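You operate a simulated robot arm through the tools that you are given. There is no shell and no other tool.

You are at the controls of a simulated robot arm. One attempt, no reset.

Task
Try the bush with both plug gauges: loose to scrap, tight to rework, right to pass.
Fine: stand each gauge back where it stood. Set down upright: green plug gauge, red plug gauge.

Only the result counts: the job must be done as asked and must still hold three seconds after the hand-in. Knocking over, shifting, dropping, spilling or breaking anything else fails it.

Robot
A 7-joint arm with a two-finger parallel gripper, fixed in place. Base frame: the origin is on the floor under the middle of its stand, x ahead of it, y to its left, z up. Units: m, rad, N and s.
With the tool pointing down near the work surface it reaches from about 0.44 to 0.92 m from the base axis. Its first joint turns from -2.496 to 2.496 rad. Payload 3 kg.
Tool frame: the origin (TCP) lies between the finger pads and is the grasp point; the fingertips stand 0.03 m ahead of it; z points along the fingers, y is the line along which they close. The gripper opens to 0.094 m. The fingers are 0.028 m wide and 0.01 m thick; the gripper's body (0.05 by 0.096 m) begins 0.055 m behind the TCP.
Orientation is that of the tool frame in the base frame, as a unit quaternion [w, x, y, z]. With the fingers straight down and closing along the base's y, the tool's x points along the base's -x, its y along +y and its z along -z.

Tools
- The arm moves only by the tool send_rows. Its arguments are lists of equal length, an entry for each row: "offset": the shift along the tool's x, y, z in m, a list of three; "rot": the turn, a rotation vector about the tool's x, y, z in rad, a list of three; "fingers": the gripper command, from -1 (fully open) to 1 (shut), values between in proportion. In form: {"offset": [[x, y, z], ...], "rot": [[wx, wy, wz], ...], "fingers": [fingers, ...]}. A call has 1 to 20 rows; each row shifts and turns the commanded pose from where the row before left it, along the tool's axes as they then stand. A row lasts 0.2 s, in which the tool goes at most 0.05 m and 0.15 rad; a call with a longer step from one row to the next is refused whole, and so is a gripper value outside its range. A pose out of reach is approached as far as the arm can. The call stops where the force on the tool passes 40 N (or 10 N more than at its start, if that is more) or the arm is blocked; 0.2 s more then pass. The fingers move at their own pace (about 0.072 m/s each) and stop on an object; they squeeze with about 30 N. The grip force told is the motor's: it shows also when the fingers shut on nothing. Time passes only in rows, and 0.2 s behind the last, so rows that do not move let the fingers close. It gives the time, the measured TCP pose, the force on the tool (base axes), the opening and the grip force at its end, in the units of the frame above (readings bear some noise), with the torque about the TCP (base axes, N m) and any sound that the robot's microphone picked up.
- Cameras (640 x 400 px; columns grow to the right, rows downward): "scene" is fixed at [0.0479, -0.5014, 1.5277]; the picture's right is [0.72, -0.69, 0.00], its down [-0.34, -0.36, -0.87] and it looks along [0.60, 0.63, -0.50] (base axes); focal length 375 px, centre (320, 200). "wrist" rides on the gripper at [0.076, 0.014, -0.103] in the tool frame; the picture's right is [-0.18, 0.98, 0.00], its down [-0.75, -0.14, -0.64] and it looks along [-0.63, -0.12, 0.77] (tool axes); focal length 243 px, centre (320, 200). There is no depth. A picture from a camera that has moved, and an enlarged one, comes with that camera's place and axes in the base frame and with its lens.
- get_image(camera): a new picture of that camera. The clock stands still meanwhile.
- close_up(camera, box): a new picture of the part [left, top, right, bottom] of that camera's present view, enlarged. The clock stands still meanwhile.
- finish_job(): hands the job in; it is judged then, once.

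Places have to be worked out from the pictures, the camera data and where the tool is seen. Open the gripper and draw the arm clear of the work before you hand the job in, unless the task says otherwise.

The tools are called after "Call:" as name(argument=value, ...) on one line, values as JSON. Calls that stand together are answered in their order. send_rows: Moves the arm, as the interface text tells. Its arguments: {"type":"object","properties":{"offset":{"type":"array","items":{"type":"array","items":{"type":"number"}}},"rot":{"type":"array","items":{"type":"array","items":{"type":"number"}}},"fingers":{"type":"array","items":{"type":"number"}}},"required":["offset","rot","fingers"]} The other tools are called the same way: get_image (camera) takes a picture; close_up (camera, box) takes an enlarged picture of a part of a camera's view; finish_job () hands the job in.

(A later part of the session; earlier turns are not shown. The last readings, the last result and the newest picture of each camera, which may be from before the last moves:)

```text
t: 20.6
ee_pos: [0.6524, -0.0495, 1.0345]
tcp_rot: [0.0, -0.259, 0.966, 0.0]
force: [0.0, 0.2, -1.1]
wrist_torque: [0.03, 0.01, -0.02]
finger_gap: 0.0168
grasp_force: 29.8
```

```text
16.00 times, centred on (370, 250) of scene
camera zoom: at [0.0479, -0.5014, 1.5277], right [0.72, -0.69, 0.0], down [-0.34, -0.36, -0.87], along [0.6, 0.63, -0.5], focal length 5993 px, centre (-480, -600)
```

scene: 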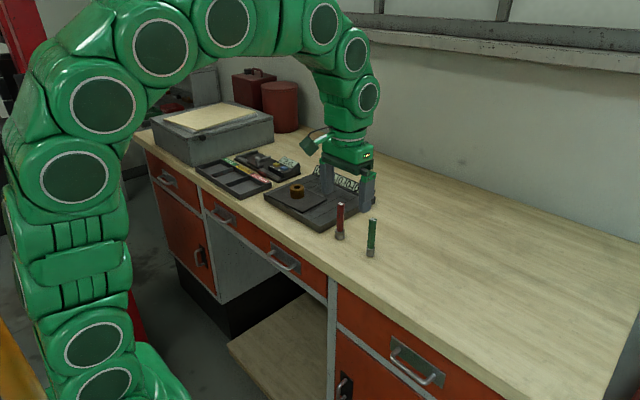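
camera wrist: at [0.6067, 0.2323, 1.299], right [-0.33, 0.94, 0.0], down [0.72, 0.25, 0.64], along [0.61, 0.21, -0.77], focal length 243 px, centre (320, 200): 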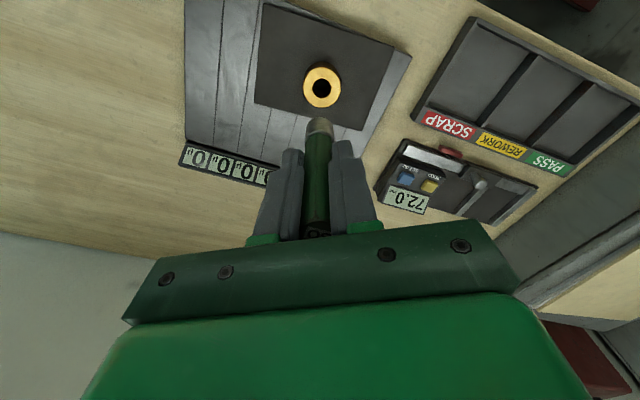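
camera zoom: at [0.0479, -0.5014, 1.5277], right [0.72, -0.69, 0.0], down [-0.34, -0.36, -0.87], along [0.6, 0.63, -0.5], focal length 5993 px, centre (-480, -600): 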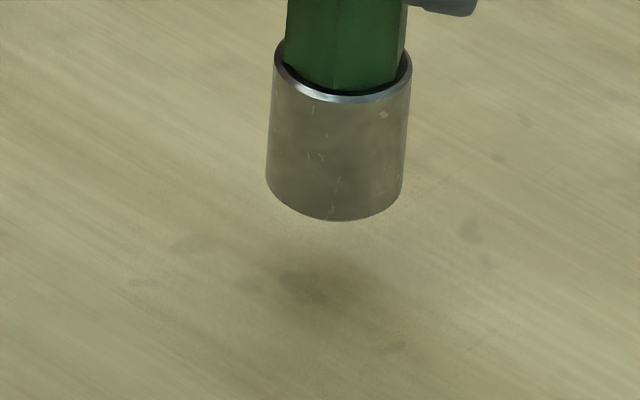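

About 15 mm above the bench. I lower 13 mm more, then compare again.

Call:
send_rows(offset=[[0, 0, 0.006], [0, 0, 0.005], [0, 0, 0.002], [0, 0, 0]], rot=[[0, 0, 0], [0, 0, 0], [0, 0, 0], [0, 0, 0]], fingers=[1, 1, 1, 1])

Call:
close_up(camera="scene", box=[362, 245, 378, 255])

```text
t: 21.6
ee_pos: [0.6507, -0.049, 1.0206]
tcp_rot: [0.0, -0.259, 0.966, 0.001]
force: [-0.4, -0.8, -1.2]
wrist_torque: [-0.01, 0.0, 0.0]
finger_gap: 0.017
grasp_force: 30.1
```

```text
16.00 times, centred on (370, 250) of scene
camera zoom: at [0.0479, -0.5014, 1.5277], right [0.72, -0.69, 0.0], down [-0.34, -0.36, -0.87], along [0.6, 0.63, -0.5], focal length 5993 px, centre (-480, -600)
```

zoom: 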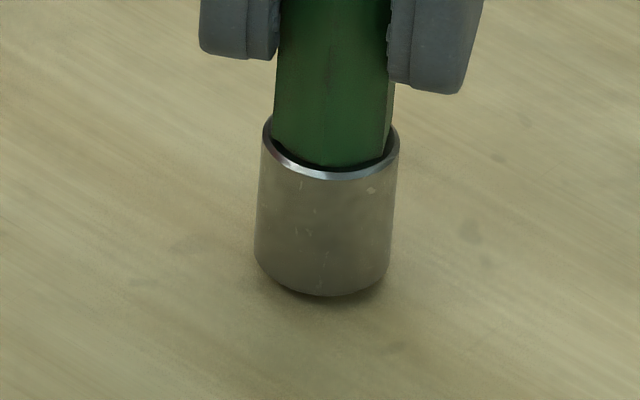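

Position matches the original to about 0.3 mm, with about 3 mm still to go. I lower in small steps until it touches.

Call:
send_rows(offset=[[0, 0, 0.001], [0, 0, 0.001], [0, 0, 0.0005], [0, 0, 0]], rot=[[0, 0, 0], [0, 0, 0], [0, 0, 0], [0, 0, 0]], fingers=[1, 1, 1, 1])

Call:
close_up(camera="scene", box=[362, 245, 378, 255])

```text
t: 22.6
ee_pos: [0.6508, -0.0485, 1.0195]
tcp_rot: [0.0, -0.259, 0.966, 0.0]
force: [-0.3, 0.2, -1.0]
wrist_torque: [0.01, 0.02, -0.01]
finger_gap: 0.0167
grasp_force: 30.4
```

```text
16.00 times, centred on (370, 250) of scene
camera zoom: at [0.0479, -0.5014, 1.5277], right [0.72, -0.69, 0.0], down [-0.34, -0.36, -0.87], along [0.6, 0.63, -0.5], focal length 5993 px, centre (-480, -600)
```

zoom: 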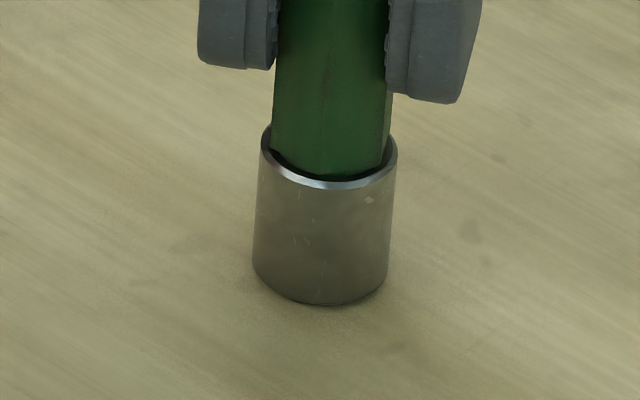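

No contact yet (about 1 mm left), 0.4 mm left of the original in this view. I nudge and lower another 1 mm.

Call:
send_rows(offset=[[0, -0.0004, 0], [0, 0, 0.0005], [0, 0, 0.0005], [0, 0, 0]], rot=[[0, 0, 0], [0, 0, 0], [0, 0, 0], [0, 0, 0]], fingers=[1, 1, 1, 1])

Call:
close_up(camera="scene", box=[362, 245, 378, 255])

```text
t: 23.6
ee_pos: [0.6521, -0.0497, 1.0191]
tcp_rot: [0.001, -0.259, 0.966, 0.001]
force: [-4.7, -0.5, 18.5]
wrist_torque: [-0.02, 0.36, -0.01]
finger_gap: 0.0168
grasp_force: 29.8
```

```text
16.00 times, centred on (370, 250) of scene
camera zoom: at [0.0479, -0.5014, 1.5277], right [0.72, -0.69, 0.0], down [-0.34, -0.36, -0.87], along [0.6, 0.63, -0.5], focal length 5993 px, centre (-480, -600)
```

zoom: 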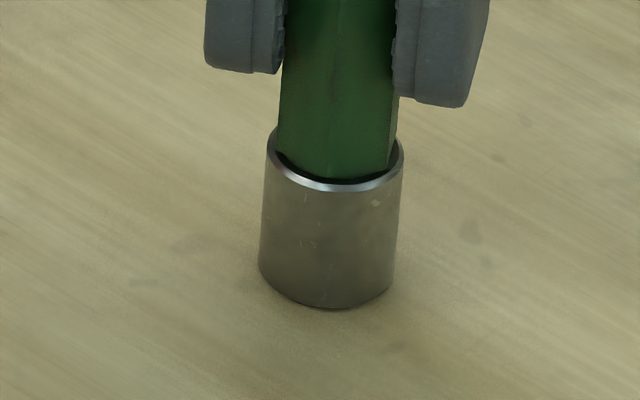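

It touches the bench (18 N) about 1 mm further from the camera than the original spot. I lift 1 mm, shift it back 1.1 mm along tool +x, and touch down gently.

Call:
send_rows(offset=[[0, 0, -0.0012], [0.0006, 0.0001, 0], [0.0005, 0.0001, 0], [0, 0, 0], [0, 0, 0.0004], [0, 0, 0.0003], [0, 0, 0]], rot=[[0, 0, 0], [0, 0, 0], [0, 0, 0], [0, 0, 0], [0, 0, 0], [0, 0, 0], [0, 0, 0]], fingers=[1, 1, 1, 1, 1, 1, 1])

Call:
close_up(camera="scene", box=[362, 245, 378, 255])

```text
t: 25.2
ee_pos: [0.6503, -0.0491, 1.0184]
tcp_rot: [-0.001, -0.259, 0.966, 0.0]
force: [-4.7, 1.6, 14.3]
wrist_torque: [0.07, 0.35, -0.02]
finger_gap: 0.0165
grasp_force: 30.2
```

```text
16.00 times, centred on (370, 250) of scene
camera zoom: at [0.0479, -0.5014, 1.5277], right [0.72, -0.69, 0.0], down [-0.34, -0.36, -0.87], along [0.6, 0.63, -0.5], focal length 5993 px, centre (-480, -600)
```

zoom: 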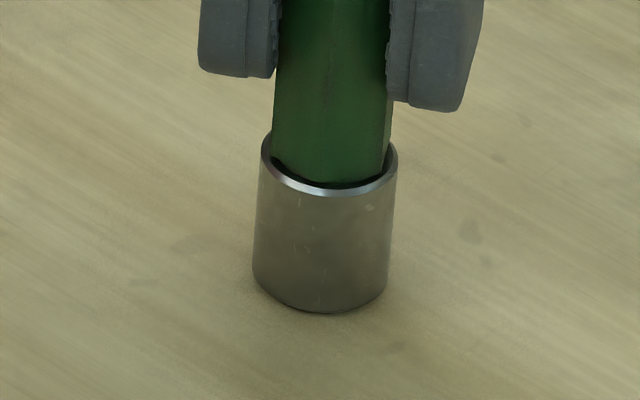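

Green is back on its original spot within about 0.5 mm. I ease the pressure slightly and open the fingers.

Call:
send_rows(offset=[[0, 0, -0.0004], [0, 0, 0], [0, 0, 0], [0, 0, 0], [0, 0, 0], [0, 0, 0]], rot=[[0, 0, 0], [0, 0, 0], [0, 0, 0], [0, 0, 0], [0, 0, 0], [0, 0, 0]], fingers=[1, 0.6, -0.2, -1, -1, -1])

Call:
close_up(camera="scene", box=[362, 245, 378, 255])

Call:
close_up(camera="scene", box=[310, 185, 438, 265])

```text
t: 26.6
ee_pos: [0.6502, -0.0495, 1.0183]
tcp_rot: [0.0, -0.259, 0.966, 0.0]
force: [0.0, 1.0, -0.4]
wrist_torque: [0.02, 0.01, -0.04]
finger_gap: 0.0939
grasp_force: 0.0
```

```text
16.00 times, centred on (370, 250) of scene
camera zoom: at [0.0479, -0.5014, 1.5277], right [0.72, -0.69, 0.0], down [-0.34, -0.36, -0.87], along [0.6, 0.63, -0.5], focal length 5993 px, centre (-480, -600)
```

zoom: 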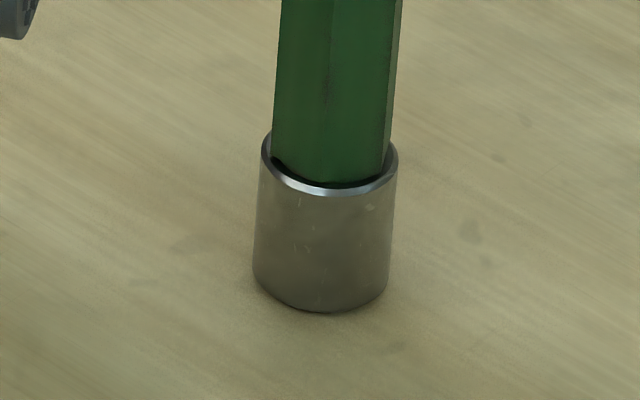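

```text
5.00 times, centred on (374, 225) of scene
camera zoom: at [0.0479, -0.5014, 1.5277], right [0.72, -0.69, 0.0], down [-0.34, -0.36, -0.87], along [0.6, 0.63, -0.5], focal length 1873 px, centre (50, 75)
```

zoom: 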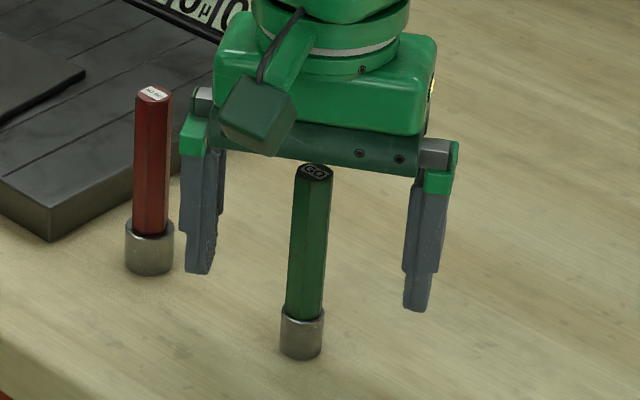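

Green stands upright on its spot. I raise the open hand clear and move over the red gauge.

Call:
send_rows(offset=[[0, 0, -0.02], [0, 0, -0.04], [0, 0, -0.04], [-0.0143, 0.0295, 0], [-0.0143, 0.0295, 0], [-0.0143, 0.0294, 0], [0, 0, 0], [0, 0, 0]], rot=[[0, 0, 0], [0, 0, 0], [0, 0, 0], [0, 0, 0], [0, 0, 0], [0, 0, 0], [0, 0, 0], [0, 0, 0]], fingers=[-1, -1, -1, -1, -1, -1, -1, -1])

Call:
close_up(camera="wrist", box=[272, 75, 368, 135])

Call:
close_up(camera="wrist", box=[296, 125, 352, 160])

Call:
get_image(camera="scene")

```text
t: 28.4
ee_pos: [0.6446, 0.0515, 1.1173]
tcp_rot: [0.0, -0.259, 0.966, 0.0]
force: [-1.0, -0.1, 0.2]
wrist_torque: [0.02, 0.01, 0.0]
finger_gap: 0.094
grasp_force: 0.0
```

```text
6.67 times, centred on (320, 105) of wrist
camera zoom: at [0.5728, 0.024, 1.219], right [-0.33, 0.94, 0.0], down [0.72, 0.25, 0.64], along [0.61, 0.21, -0.77], focal length 1618 px, centre (320, 833)
```

zoom: 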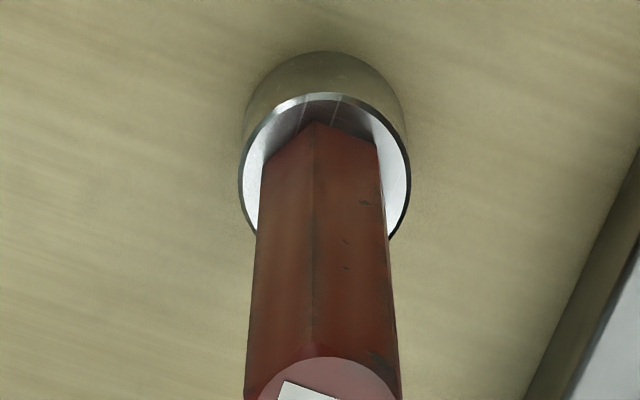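

```text
11.43 times, centred on (324, 142) of wrist
camera zoom: at [0.5728, 0.024, 1.219], right [-0.33, 0.94, 0.0], down [0.72, 0.25, 0.64], along [0.61, 0.21, -0.77], focal length 2773 px, centre (274, 857)
```

zoom: 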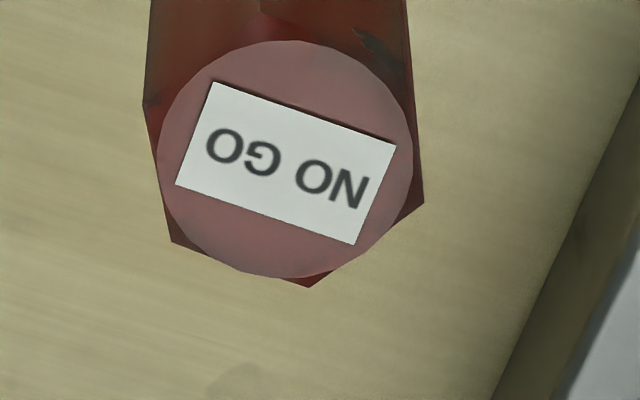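

```text
taken
```

scene: 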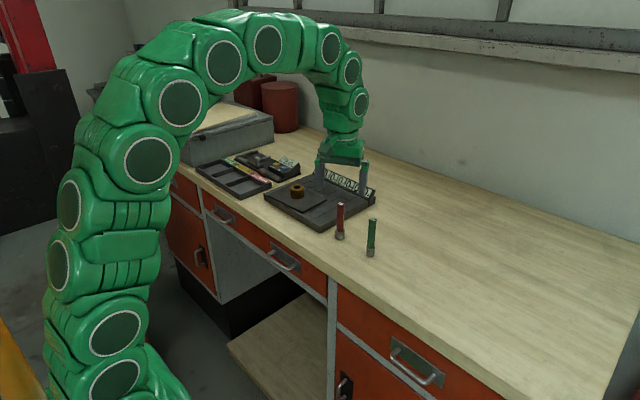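

Red's flats also match the closing line; it sits about 4.5 mm along tool −x from the TCP. I correct that and lower around it.

Call:
send_rows(offset=[[-0.0045, 0.0005, 0.02], [0, 0, 0.03], [0, 0, 0.03], [0, 0, 0.017], [0, 0, 0], [0, 0, 0]], rot=[[0, 0, 0], [0, 0, 0], [0, 0, 0], [0, 0, 0], [0, 0, 0], [0, 0, 0]], fingers=[-1, -1, -1, -1, -1, -1])

Call:
close_up(camera="wrist", box=[220, 120, 428, 250])

Call:
close_up(camera="scene", box=[280, 170, 408, 250])

Call:
close_up(camera="scene", box=[332, 229, 348, 239])

```text
t: 29.8
ee_pos: [0.6472, 0.0513, 1.0221]
tcp_rot: [0.0, -0.258, 0.966, 0.001]
force: [0.0, -0.2, -0.1]
wrist_torque: [0.02, 0.0, 0.01]
finger_gap: 0.094
grasp_force: 0.1
```

```text
3.08 times, centred on (324, 185) of wrist
camera zoom: at [0.5758, 0.0258, 1.1233], right [-0.33, 0.94, 0.0], down [0.72, 0.25, 0.64], along [0.61, 0.21, -0.77], focal length 746 px, centre (308, 246)
```

zoom: 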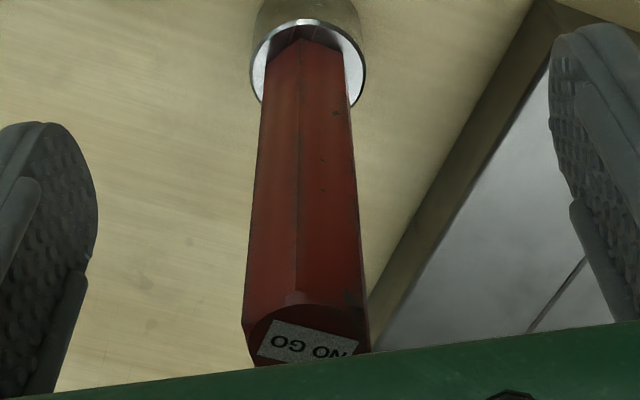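

```text
5.00 times, centred on (344, 210) of scene
camera zoom: at [0.0479, -0.5014, 1.5277], right [0.72, -0.69, 0.0], down [-0.34, -0.36, -0.87], along [0.6, 0.63, -0.5], focal length 1873 px, centre (200, 150)
```

zoom: 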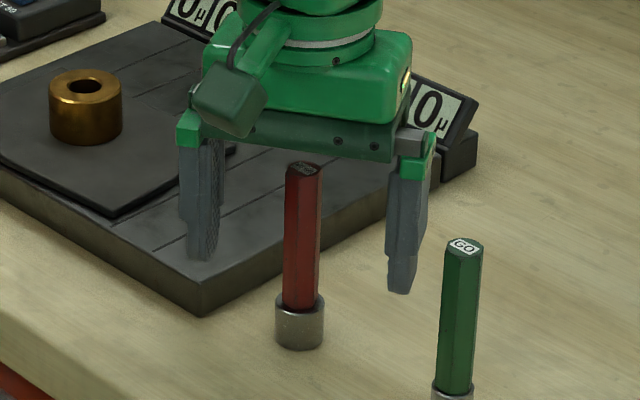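

```text
16.00 times, centred on (340, 234) of scene
camera zoom: at [0.0479, -0.5014, 1.5277], right [0.72, -0.69, 0.0], down [-0.34, -0.36, -0.87], along [0.6, 0.63, -0.5], focal length 5993 px, centre (0, -344)
```

zoom: 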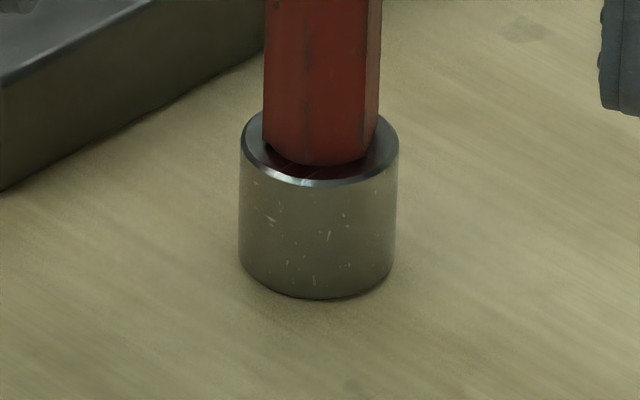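

Red is now centred between the fingers to within a few tenths of a millimetre. I close the grip.

Call:
send_rows(offset=[[0, 0, 0], [0, 0, 0], [0, 0, 0], [0, 0, 0], [0, 0, 0]], rot=[[0, 0, 0], [0, 0, 0], [0, 0, 0], [0, 0, 0], [0, 0, 0]], fingers=[1, 1, 1, 1, 1])

Call:
close_up(camera="scene", box=[332, 229, 348, 239])

Call:
close_up(camera="scene", box=[280, 170, 408, 250])

```text
t: 31.0
ee_pos: [0.6466, 0.0512, 1.0218]
tcp_rot: [0.0, -0.259, 0.966, 0.0]
force: [-1.1, 0.2, 0.6]
wrist_torque: [0.01, 0.03, -0.05]
finger_gap: 0.0168
grasp_force: 29.3
```

```text
16.00 times, centred on (340, 234) of scene
camera zoom: at [0.0479, -0.5014, 1.5277], right [0.72, -0.69, 0.0], down [-0.34, -0.36, -0.87], along [0.6, 0.63, -0.5], focal length 5993 px, centre (0, -344)
```

zoom: 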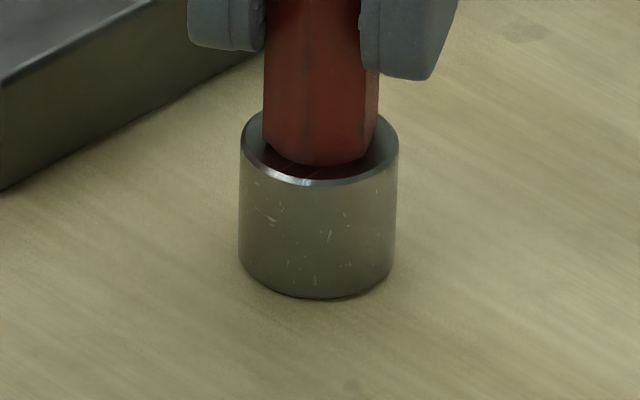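

```text
5.00 times, centred on (344, 210) of scene
camera zoom: at [0.0479, -0.5014, 1.5277], right [0.72, -0.69, 0.0], down [-0.34, -0.36, -0.87], along [0.6, 0.63, -0.5], focal length 1873 px, centre (200, 150)
```

zoom: 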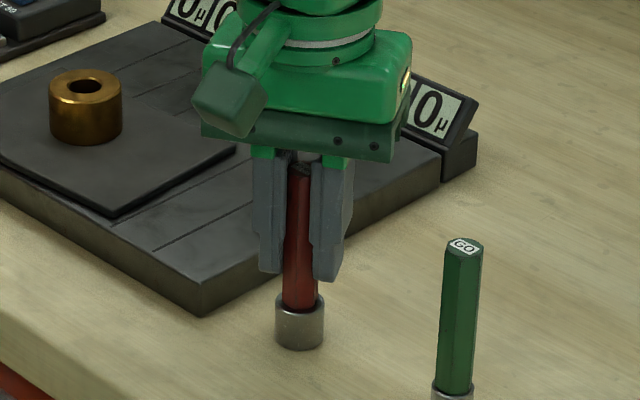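

Red didn't move on closing. By the commanded offsets used for green, the bush axis lies at tool (−0.1336, +0.1655) from here; I lift 0.12 m, carry red there and lower to about 8 mm above the bush.

Call:
send_rows(offset=[[0, 0, -0.005], [0, 0, -0.025], [0, 0, -0.04], [0, 0, -0.05], [-0.02672, 0.0331, 0], [-0.02672, 0.0331, 0], [-0.02672, 0.0331, 0], [-0.02672, 0.0331, 0], [-0.02672, 0.0331, 0], [0, 0, 0], [0, 0, 0.02], [0, 0, 0.02], [0, 0, 0.011], [0, 0, 0], [0, 0, 0]], rot=[[0, 0, 0], [0, 0, 0], [0, 0, 0], [0, 0, 0], [0, 0, 0], [0, 0, 0], [0, 0, 0], [0, 0, 0], [0, 0, 0], [0, 0, 0], [0, 0, 0], [0, 0, 0], [0, 0, 0], [0, 0, 0], [0, 0, 0]], fingers=[1, 1, 1, 1, 1, 1, 1, 1, 1, 1, 1, 1, 1, 1, 1])

Call:
close_up(camera="scene", box=[279, 170, 319, 195])

Call:
close_up(camera="wrist", box=[280, 100, 360, 150])

```text
t: 34.2
ee_pos: [0.6788, 0.262, 1.0897]
tcp_rot: [0.0, -0.26, 0.966, 0.0]
force: [0.5, 0.3, -1.0]
wrist_torque: [0.01, 0.0, 0.0]
finger_gap: 0.0169
grasp_force: 30.0
```

```text
16.00 times, centred on (299, 182) of scene
camera zoom: at [0.0479, -0.5014, 1.5277], right [0.72, -0.69, 0.0], down [-0.34, -0.36, -0.87], along [0.6, 0.63, -0.5], focal length 5993 px, centre (656, 480)
```

zoom: 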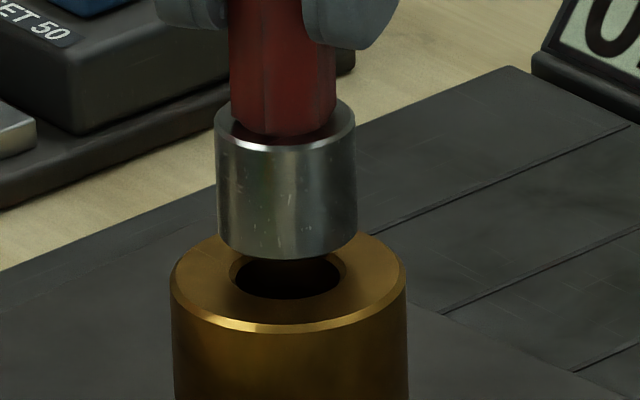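

```text
8.00 times, centred on (320, 125) of wrist
camera zoom: at [0.6088, 0.2354, 1.1909], right [-0.33, 0.94, 0.0], down [0.72, 0.25, 0.64], along [0.61, 0.21, -0.77], focal length 1941 px, centre (320, 800)
```

zoom: 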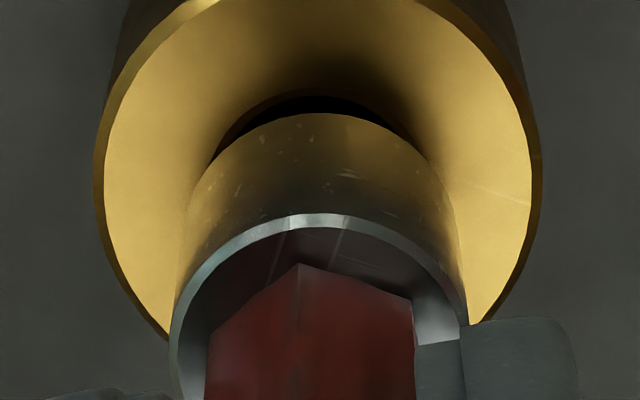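

Red is concentric within about 0.5–1 mm. I shift 0.5 mm and lower 6 mm, then recheck.

Call:
send_rows(offset=[[0.0005, 0, 0.003], [0, 0, 0.003], [0, 0, 0]], rot=[[0, 0, 0], [0, 0, 0], [0, 0, 0]], fingers=[1, 1, 1])

Call:
close_up(camera="scene", box=[279, 170, 319, 195])

Call:
close_up(camera="wrist", box=[280, 100, 360, 150])

```text
t: 35.0
ee_pos: [0.6804, 0.2614, 1.0835]
tcp_rot: [0.0, -0.259, 0.966, 0.001]
force: [0.1, 0.1, -1.2]
wrist_torque: [0.0, -0.02, 0.0]
finger_gap: 0.0167
grasp_force: 29.6
```

```text
16.00 times, centred on (299, 182) of scene
camera zoom: at [0.0479, -0.5014, 1.5277], right [0.72, -0.69, 0.0], down [-0.34, -0.36, -0.87], along [0.6, 0.63, -0.5], focal length 5993 px, centre (656, 480)
```

zoom: 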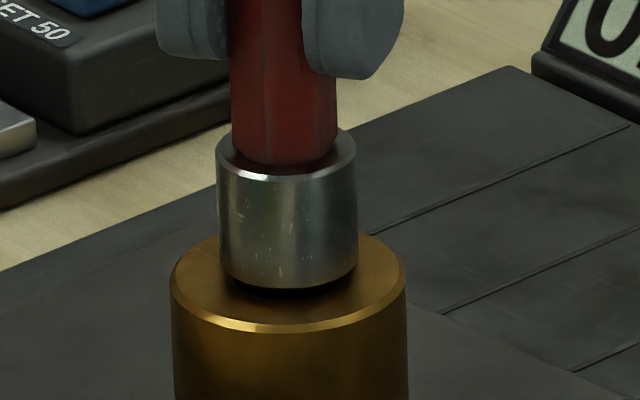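

```text
8.00 times, centred on (320, 125) of wrist
camera zoom: at [0.6086, 0.2352, 1.1849], right [-0.33, 0.94, 0.0], down [0.72, 0.25, 0.64], along [0.61, 0.21, -0.77], focal length 1941 px, centre (320, 800)
```

zoom: 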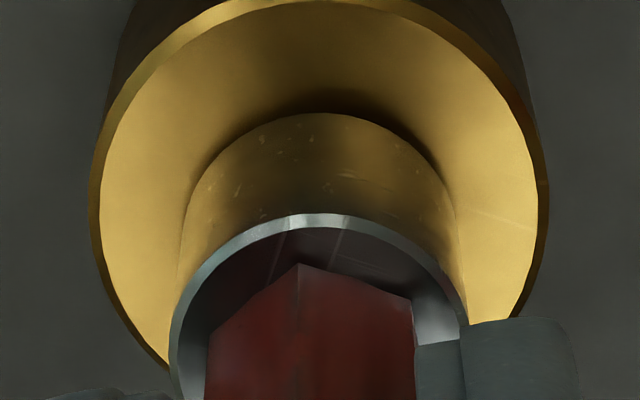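

Concentric within ~0.3 mm, gap 2–3 mm. I lower gently in half‑millimetre steps and read the force.

Call:
send_rows(offset=[[0, 0, 0.001], [0, 0, 0.0005], [0, 0, 0.0005], [0, 0, 0]], rot=[[0, 0, 0], [0, 0, 0], [0, 0, 0], [0, 0, 0]], fingers=[1, 1, 1, 1])

Call:
close_up(camera="scene", box=[279, 170, 319, 195])

```text
t: 36.0
ee_pos: [0.6795, 0.2622, 1.0817]
tcp_rot: [0.0, -0.259, 0.966, 0.001]
force: [0.0, -0.2, -0.7]
wrist_torque: [0.02, 0.03, -0.02]
finger_gap: 0.0167
grasp_force: 29.8
```

```text
16.00 times, centred on (299, 182) of scene
camera zoom: at [0.0479, -0.5014, 1.5277], right [0.72, -0.69, 0.0], down [-0.34, -0.36, -0.87], along [0.6, 0.63, -0.5], focal length 5993 px, centre (656, 480)
```

zoom: 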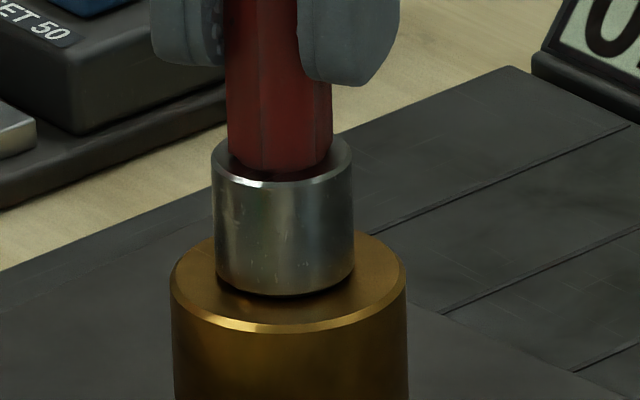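

Still no contact; the arm wanders about half a millimetre sideways. I lower another 1 mm.

Call:
send_rows(offset=[[0, -0.0003, 0.0005], [0, 0, 0.0005], [0, 0, 0]], rot=[[0, 0, 0], [0, 0, 0], [0, 0, 0]], fingers=[1, 1, 1])

Call:
close_up(camera="scene", box=[279, 170, 319, 195])

```text
t: 36.8
ee_pos: [0.68, 0.2607, 1.0822]
tcp_rot: [0.001, -0.258, 0.966, 0.001]
force: [2.7, 3.1, 8.3]
wrist_torque: [0.13, -0.1, 0.02]
finger_gap: 0.0168
grasp_force: 30.5
```

```text
16.00 times, centred on (299, 182) of scene
camera zoom: at [0.0479, -0.5014, 1.5277], right [0.72, -0.69, 0.0], down [-0.34, -0.36, -0.87], along [0.6, 0.63, -0.5], focal length 5993 px, centre (656, 480)
```

zoom: 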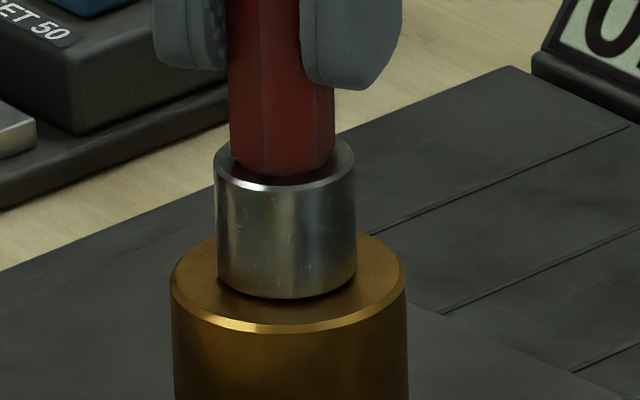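

Contact at 8 N with the red plug sitting on the face. I press another half millimetre to confirm it is blocked.

Call:
send_rows(offset=[[0, 0, 0.0005], [0, 0, 0]], rot=[[0, 0, 0], [0, 0, 0]], fingers=[1, 1])

Call:
close_up(camera="scene", box=[279, 170, 319, 195])

Call:
close_up(camera="wrist", box=[280, 100, 360, 150])

```text
t: 37.4
ee_pos: [0.6798, 0.2615, 1.0833]
tcp_rot: [0.001, -0.259, 0.966, 0.0]
force: [1.0, 2.6, 20.8]
wrist_torque: [0.1, 0.13, -0.05]
finger_gap: 0.0168
grasp_force: 29.8
```

```text
16.00 times, centred on (299, 182) of scene
camera zoom: at [0.0479, -0.5014, 1.5277], right [0.72, -0.69, 0.0], down [-0.34, -0.36, -0.87], along [0.6, 0.63, -0.5], focal length 5993 px, centre (656, 480)
```

zoom: 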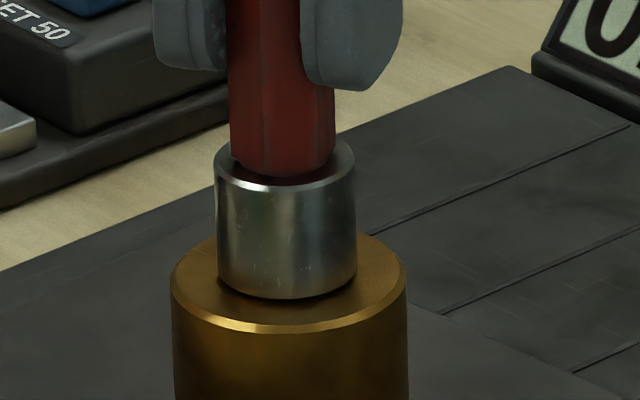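

```text
8.00 times, centred on (320, 125) of wrist
camera zoom: at [0.6076, 0.2347, 1.183], right [-0.33, 0.94, 0.0], down [0.72, 0.25, 0.64], along [0.61, 0.21, -0.77], focal length 1941 px, centre (320, 800)
```

zoom: 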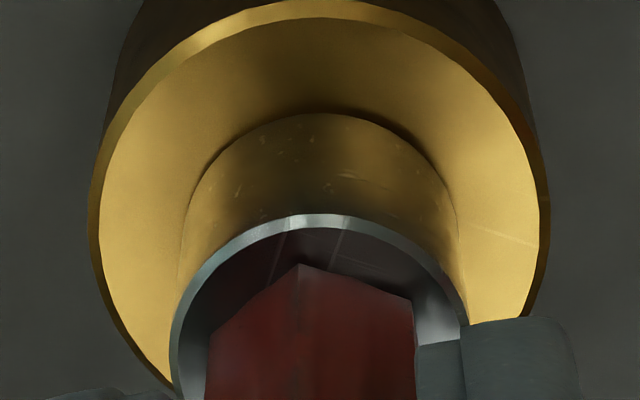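

Red is blocked too (21 N, no entry): neither gauge goes, so the bush is tight → REWORK. I lift off and return red over its place, down to about 10 mm above the bench.

Call:
send_rows(offset=[[0, 0, -0.002], [0, 0, -0.006], [0, 0, -0.02], [0, 0, -0.0325], [0.02662, -0.03304, 0], [0.02662, -0.03304, 0], [0.02662, -0.03304, 0], [0.02662, -0.03304, 0], [0.02662, -0.03304, 0], [0, 0, 0], [0, 0, 0.04], [0, 0, 0.04], [0, 0, 0.02], [0, 0, 0.01], [0, 0, 0], [0, 0, 0]], rot=[[0, 0, 0], [0, 0, 0], [0, 0, 0], [0, 0, 0], [0, 0, 0], [0, 0, 0], [0, 0, 0], [0, 0, 0], [0, 0, 0], [0, 0, 0], [0, 0, 0], [0, 0, 0], [0, 0, 0], [0, 0, 0], [0, 0, 0], [0, 0, 0]], fingers=[1, 1, 1, 1, 1, 1, 1, 1, 1, 1, 1, 1, 1, 1, 1, 1])

Call:
close_up(camera="scene", box=[332, 229, 348, 239])

Call:
close_up(camera="scene", box=[281, 180, 313, 200])

```text
t: 40.8
ee_pos: [0.6449, 0.0515, 1.032]
tcp_rot: [0.0, -0.259, 0.966, 0.0]
force: [0.0, 0.4, -1.0]
wrist_torque: [0.0, 0.01, -0.01]
finger_gap: 0.0164
grasp_force: 29.9
```

```text
16.00 times, centred on (340, 234) of scene
camera zoom: at [0.0479, -0.5014, 1.5277], right [0.72, -0.69, 0.0], down [-0.34, -0.36, -0.87], along [0.6, 0.63, -0.5], focal length 5993 px, centre (0, -344)
```

zoom: 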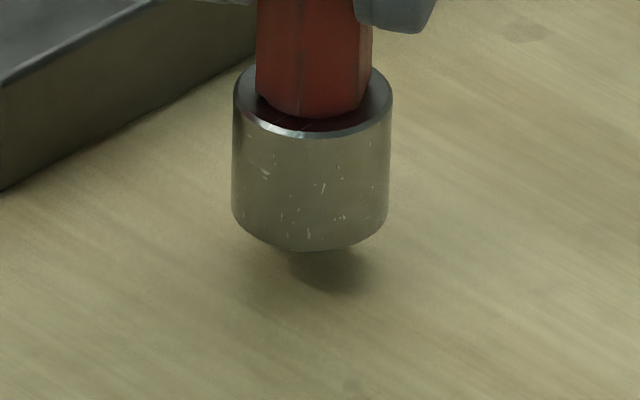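

```text
16.00 times, centred on (297, 190) of scene
camera zoom: at [0.0479, -0.5014, 1.5277], right [0.72, -0.69, 0.0], down [-0.34, -0.36, -0.87], along [0.6, 0.63, -0.5], focal length 5993 px, centre (688, 360)
```

zoom: 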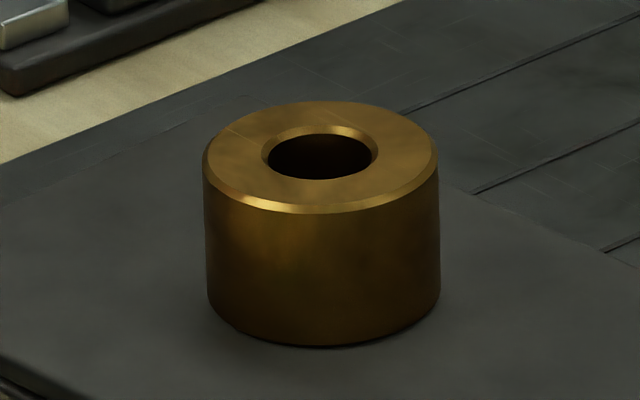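

About 10 mm left; it appears about 1 mm left of its original line (may be sway). I lower 8 mm and recheck.

Call:
send_rows(offset=[[0, 0, 0.005], [0, 0, 0.003], [0, 0, 0], [0, 0, 0]], rot=[[0, 0, 0], [0, 0, 0], [0, 0, 0], [0, 0, 0]], fingers=[1, 1, 1, 1])

Call:
close_up(camera="scene", box=[332, 229, 348, 239])

```text
t: 41.8
ee_pos: [0.6459, 0.0522, 1.0243]
tcp_rot: [-0.001, -0.259, 0.966, 0.0]
force: [0.2, 0.1, -0.6]
wrist_torque: [-0.02, 0.0, -0.01]
finger_gap: 0.0163
grasp_force: 29.5
```

```text
16.00 times, centred on (340, 234) of scene
camera zoom: at [0.0479, -0.5014, 1.5277], right [0.72, -0.69, 0.0], down [-0.34, -0.36, -0.87], along [0.6, 0.63, -0.5], focal length 5993 px, centre (0, -344)
```

zoom: 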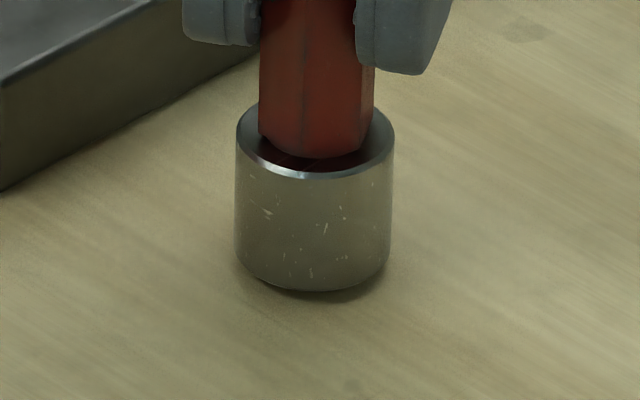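

Now about 0.6 mm left and 1.6 mm above. I nudge 0.5 mm and lower in small steps to touch.

Call:
send_rows(offset=[[0, -0.0005, 0], [0, 0, 0.001], [0, 0, 0.0005], [0, 0, 0]], rot=[[0, 0, 0], [0, 0, 0], [0, 0, 0], [0, 0, 0]], fingers=[1, 1, 1, 1])

Call:
close_up(camera="scene", box=[332, 229, 348, 239])

```text
t: 42.8
ee_pos: [0.6464, 0.0515, 1.0218]
tcp_rot: [0.0, -0.259, 0.966, 0.0]
force: [0.0, -0.7, 2.5]
wrist_torque: [0.03, 0.01, 0.01]
finger_gap: 0.0167
grasp_force: 29.5
```

```text
16.00 times, centred on (340, 234) of scene
camera zoom: at [0.0479, -0.5014, 1.5277], right [0.72, -0.69, 0.0], down [-0.34, -0.36, -0.87], along [0.6, 0.63, -0.5], focal length 5993 px, centre (0, -344)
```

zoom: 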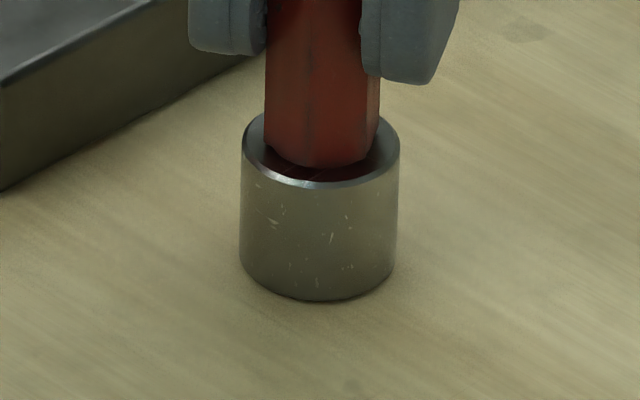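

Red touches with 2.5 N, within about 0.4 mm of its original spot. I open the fingers.

Call:
send_rows(offset=[[0, 0, 0], [0, 0, 0], [0, 0, 0], [0, 0, 0], [0, 0, 0]], rot=[[0, 0, 0], [0, 0, 0], [0, 0, 0], [0, 0, 0], [0, 0, 0]], fingers=[0.6, -0.2, -1, -1, -1])

Call:
close_up(camera="scene", box=[332, 229, 348, 239])

Call:
close_up(camera="scene", box=[280, 170, 408, 250])

```text
t: 44.0
ee_pos: [0.6456, 0.0515, 1.0222]
tcp_rot: [0.0, -0.259, 0.966, 0.0]
force: [-0.6, -0.6, -0.3]
wrist_torque: [-0.01, 0.02, -0.01]
finger_gap: 0.0941
grasp_force: 0.1
```

```text
16.00 times, centred on (340, 234) of scene
camera zoom: at [0.0479, -0.5014, 1.5277], right [0.72, -0.69, 0.0], down [-0.34, -0.36, -0.87], along [0.6, 0.63, -0.5], focal length 5993 px, centre (0, -344)
```

zoom: 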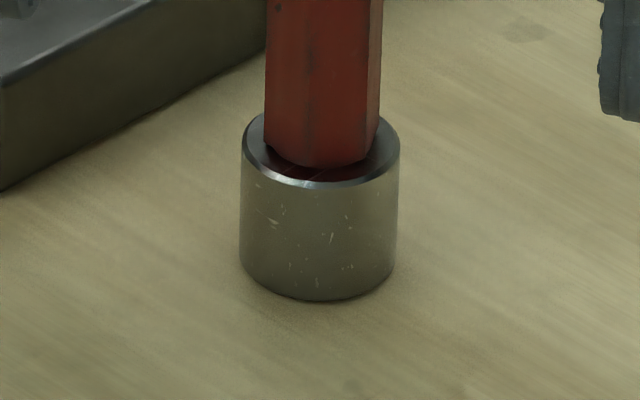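

```text
5.00 times, centred on (344, 210) of scene
camera zoom: at [0.0479, -0.5014, 1.5277], right [0.72, -0.69, 0.0], down [-0.34, -0.36, -0.87], along [0.6, 0.63, -0.5], focal length 1873 px, centre (200, 150)
```

zoom: 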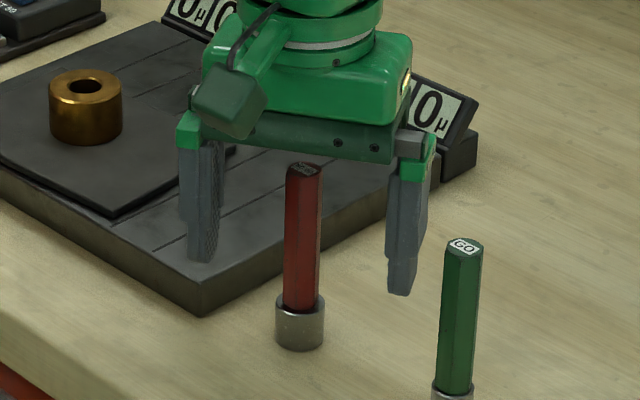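

Both gauges stand upright on their spots. Now I raise the open hand and go over the bush.

Call:
send_rows(offset=[[0, 0, -0.02], [0, 0, -0.04], [0, 0, -0.04], [-0.02662, 0.03314, 0], [-0.02662, 0.03314, 0], [-0.02662, 0.03314, 0], [-0.02662, 0.03314, 0], [-0.02662, 0.03314, 0], [0, 0, 0], [0, 0, 0.03], [0, 0, 0], [0, 0, 0]], rot=[[0, 0, 0], [0, 0, 0], [0, 0, 0], [0, 0, 0], [0, 0, 0], [0, 0, 0], [0, 0, 0], [0, 0, 0], [0, 0, 0], [0, 0, 0], [0, 0, 0], [0, 0, 0]], fingers=[-1, -1, -1, -1, -1, -1, -1, -1, -1, -1, -1, -1])

Call:
get_image(camera="wrist")

Call:
close_up(camera="scene", box=[242, 130, 370, 210])

```text
t: 46.6
ee_pos: [0.6801, 0.2613, 1.0919]
tcp_rot: [0.0, -0.258, 0.966, 0.001]
force: [0.3, -0.5, -0.1]
wrist_torque: [-0.01, -0.02, -0.02]
finger_gap: 0.0941
grasp_force: 0.0
```

```text
taken
camera wrist: at [0.6073, 0.2359, 1.1925], right [-0.33, 0.94, 0.0], down [0.72, 0.25, 0.64], along [0.61, 0.21, -0.77], focal length 243 px, centre (320, 200)
```

wrist: 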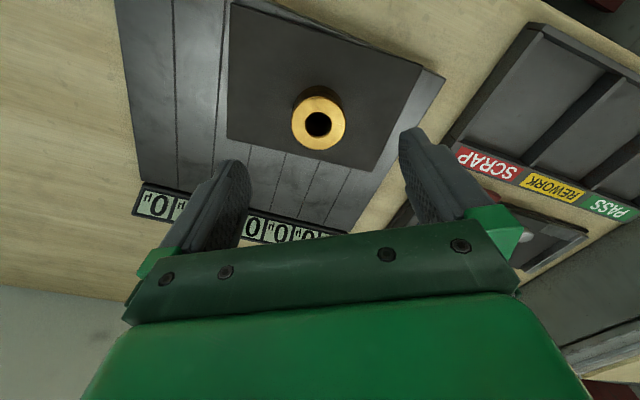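

```text
5.00 times, centred on (306, 170) of scene
camera zoom: at [0.0479, -0.5014, 1.5277], right [0.72, -0.69, 0.0], down [-0.34, -0.36, -0.87], along [0.6, 0.63, -0.5], focal length 1873 px, centre (390, 350)
```

zoom: 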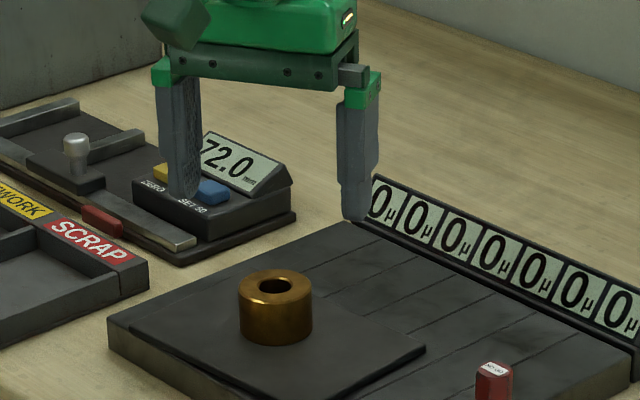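

The open hand is centred above the bush, clear of the display and the device. I lower so the fingertips reach about 14 mm below the bush's top.

Call:
send_rows(offset=[[0, 0, 0.03], [0, 0, 0.025], [0, 0, 0.015], [0, 0, 0], [0, 0, 0]], rot=[[0, 0, 0], [0, 0, 0], [0, 0, 0], [0, 0, 0], [0, 0, 0]], fingers=[-1, -1, -1, -1, -1])

Call:
close_up(camera="scene", box=[258, 155, 338, 205])

Call:
close_up(camera="wrist", box=[220, 110, 428, 240])

```text
t: 47.8
ee_pos: [0.6804, 0.2619, 1.0213]
tcp_rot: [0.0, -0.258, 0.966, 0.0]
force: [0.5, 0.1, 0.2]
wrist_torque: [0.0, -0.03, 0.0]
finger_gap: 0.0941
grasp_force: 0.2
```

```text
8.00 times, centred on (298, 180) of scene
camera zoom: at [0.0479, -0.5014, 1.5277], right [0.72, -0.69, 0.0], down [-0.34, -0.36, -0.87], along [0.6, 0.63, -0.5], focal length 2996 px, centre (496, 360)
```

zoom: 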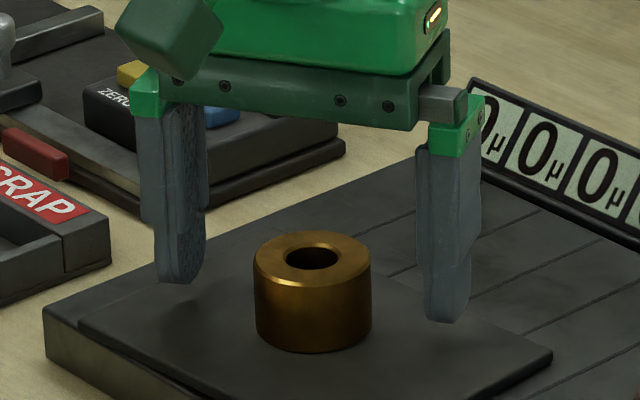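

```text
3.08 times, centred on (324, 175) of wrist
camera zoom: at [0.6089, 0.2361, 1.1229], right [-0.33, 0.94, 0.0], down [0.72, 0.25, 0.64], along [0.61, 0.21, -0.77], focal length 746 px, centre (308, 277)
```

zoom: 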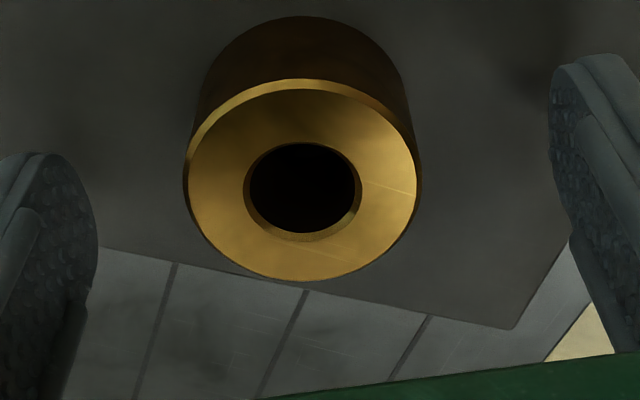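

The fingers straddle the bush well. I close on it.

Call:
send_rows(offset=[[0, 0, 0], [0, 0, 0], [0, 0, 0], [0, 0, 0]], rot=[[0, 0, 0], [0, 0, 0], [0, 0, 0], [0, 0, 0]], fingers=[1, 1, 1, 1])

Call:
close_up(camera="scene", box=[258, 155, 338, 205])

```text
t: 48.8
ee_pos: [0.6805, 0.2626, 1.022]
tcp_rot: [0.0, -0.26, 0.966, 0.0]
force: [1.9, -2.0, 1.9]
wrist_torque: [-0.12, -0.01, 0.05]
finger_gap: 0.0433
grasp_force: 30.4
```

```text
8.00 times, centred on (298, 180) of scene
camera zoom: at [0.0479, -0.5014, 1.5277], right [0.72, -0.69, 0.0], down [-0.34, -0.36, -0.87], along [0.6, 0.63, -0.5], focal length 2996 px, centre (496, 360)
```

zoom: 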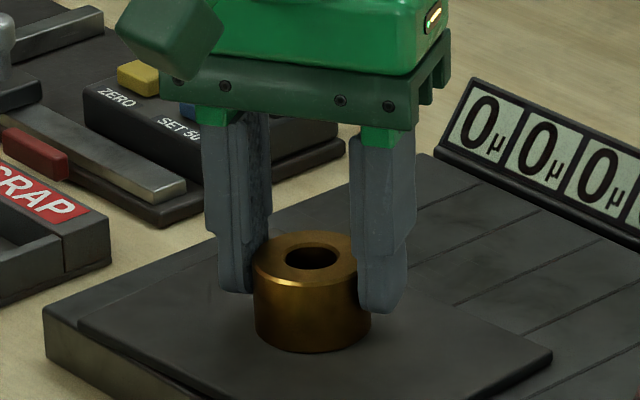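

Gripped at about 43.5 mm. I lift 0.10 m and carry the bush to above the REWORK pocket (middle one, judged at about (0.614, 0.543)).

Call:
send_rows(offset=[[0, 0, -0.005], [0, 0, -0.025], [0, 0, -0.04], [0, 0, -0.03], [-0.01184, 0.03951, 0], [-0.01184, 0.03951, 0], [-0.01184, 0.03951, 0], [-0.01184, 0.03951, 0], [-0.01184, 0.03951, 0], [-0.01184, 0.03951, 0], [-0.01184, 0.03951, 0], [0, 0, 0], [0, 0, 0]], rot=[[0, 0, 0], [0, 0, 0], [0, 0, 0], [0, 0, 0], [0, 0, 0], [0, 0, 0], [0, 0, 0], [0, 0, 0], [0, 0, 0], [0, 0, 0], [0, 0, 0], [0, 0, 0], [0, 0, 0]], fingers=[1, 1, 1, 1, 1, 1, 1, 1, 1, 1, 1, 1, 1])

Call:
get_image(camera="wrist")

Call:
close_up(camera="scene", box=[182, 120, 310, 200])

```text
t: 51.6
ee_pos: [0.6124, 0.5427, 1.1216]
tcp_rot: [0.0, -0.259, 0.966, 0.0]
force: [-0.2, -0.7, -2.2]
wrist_torque: [0.05, 0.02, 0.01]
finger_gap: 0.0434
grasp_force: 30.9
```

```text
taken
camera wrist: at [0.5398, 0.5166, 1.2225], right [-0.33, 0.94, 0.0], down [0.72, 0.25, 0.64], along [0.61, 0.21, -0.77], focal length 243 px, centre (320, 200)
```

wrist: 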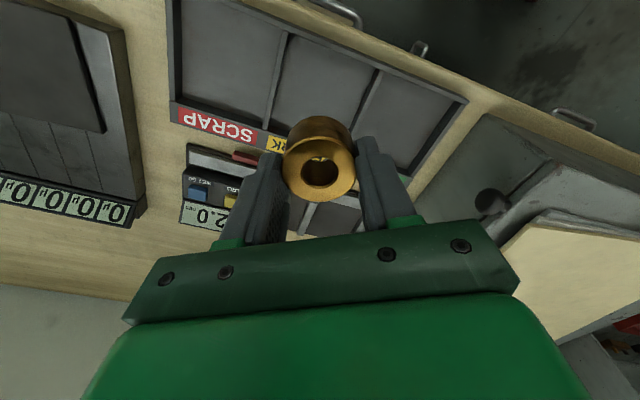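

```text
5.00 times, centred on (246, 160) of scene
camera zoom: at [0.0479, -0.5014, 1.5277], right [0.72, -0.69, 0.0], down [-0.34, -0.36, -0.87], along [0.6, 0.63, -0.5], focal length 1873 px, centre (690, 400)
```

zoom: 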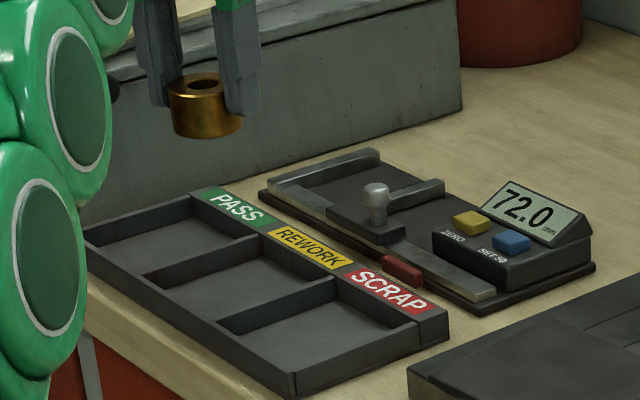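

The pocket spans about x 0.575–0.665, y 0.500–0.586, so its centre is near (0.620, 0.543). I shift 6 mm in +x and lower 0.11 m, then look.

Call:
send_rows(offset=[[-0.0052, -0.003, 0.02], [0, 0, 0.03], [0, 0, 0.03], [0, 0, 0.02], [0, 0, 0.01], [0, 0, 0], [0, 0, 0]], rot=[[0, 0, 0], [0, 0, 0], [0, 0, 0], [0, 0, 0], [0, 0, 0], [0, 0, 0], [0, 0, 0]], fingers=[1, 1, 1, 1, 1, 1, 1])

Call:
close_up(camera="scene", box=[192, 140, 288, 200])

Call:
get_image(camera="wrist")

```text
t: 53.2
ee_pos: [0.6187, 0.5425, 1.0112]
tcp_rot: [0.001, -0.259, 0.966, 0.0]
force: [0.0, 0.7, -2.3]
wrist_torque: [0.0, -0.02, -0.04]
finger_gap: 0.0436
grasp_force: 29.3
```

```text
6.67 times, centred on (240, 170) of scene
camera zoom: at [0.0479, -0.5014, 1.5277], right [0.72, -0.69, 0.0], down [-0.34, -0.36, -0.87], along [0.6, 0.63, -0.5], focal length 2497 px, centre (853, 400)
```

zoom: 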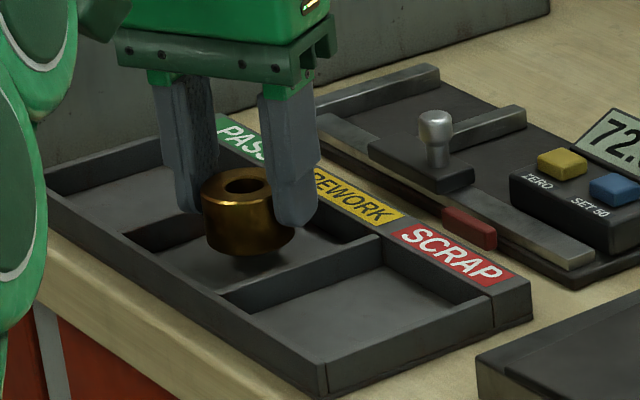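

```text
taken
camera wrist: at [0.5466, 0.516, 1.1117], right [-0.33, 0.94, 0.0], down [0.72, 0.25, 0.64], along [0.61, 0.21, -0.77], focal length 243 px, centre (320, 200)
```

wrist: 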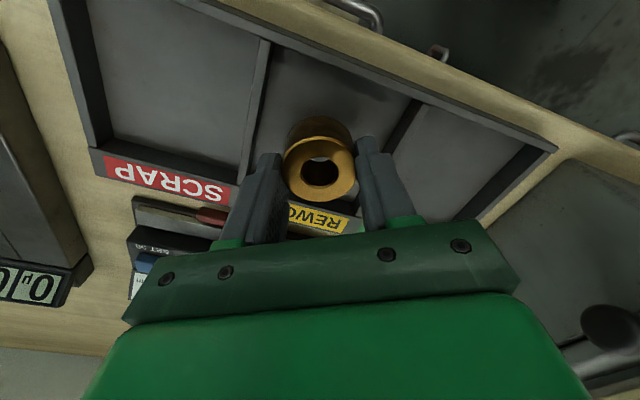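

The bush hangs well inside the REWORK pocket. I lower 14 mm and then check force before the last few millimetres.

Call:
send_rows(offset=[[0, 0, 0.007], [0, 0, 0.005], [0, 0, 0.002], [0, 0, 0.001], [0, 0, 0.001], [0, 0, 0]], rot=[[0, 0, 0], [0, 0, 0], [0, 0, 0], [0, 0, 0], [0, 0, 0], [0, 0, 0]], fingers=[1, 1, 1, 1, 1, 1])

Call:
close_up(camera="scene", box=[208, 155, 272, 195])

```text
t: 54.6
ee_pos: [0.6189, 0.5421, 0.996]
tcp_rot: [0.0, -0.259, 0.966, 0.0]
force: [-0.7, 0.0, 1.0]
wrist_torque: [0.02, -0.04, 0.01]
finger_gap: 0.0436
grasp_force: 30.3
```

```text
10.00 times, centred on (240, 175) of scene
camera zoom: at [0.0479, -0.5014, 1.5277], right [0.72, -0.69, 0.0], down [-0.34, -0.36, -0.87], along [0.6, 0.63, -0.5], focal length 3746 px, centre (1120, 450)
```

zoom: 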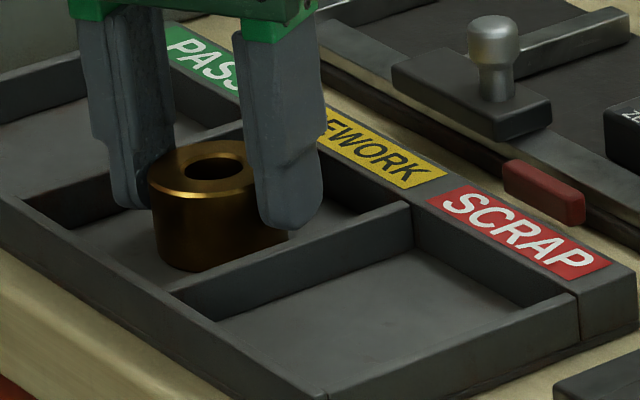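

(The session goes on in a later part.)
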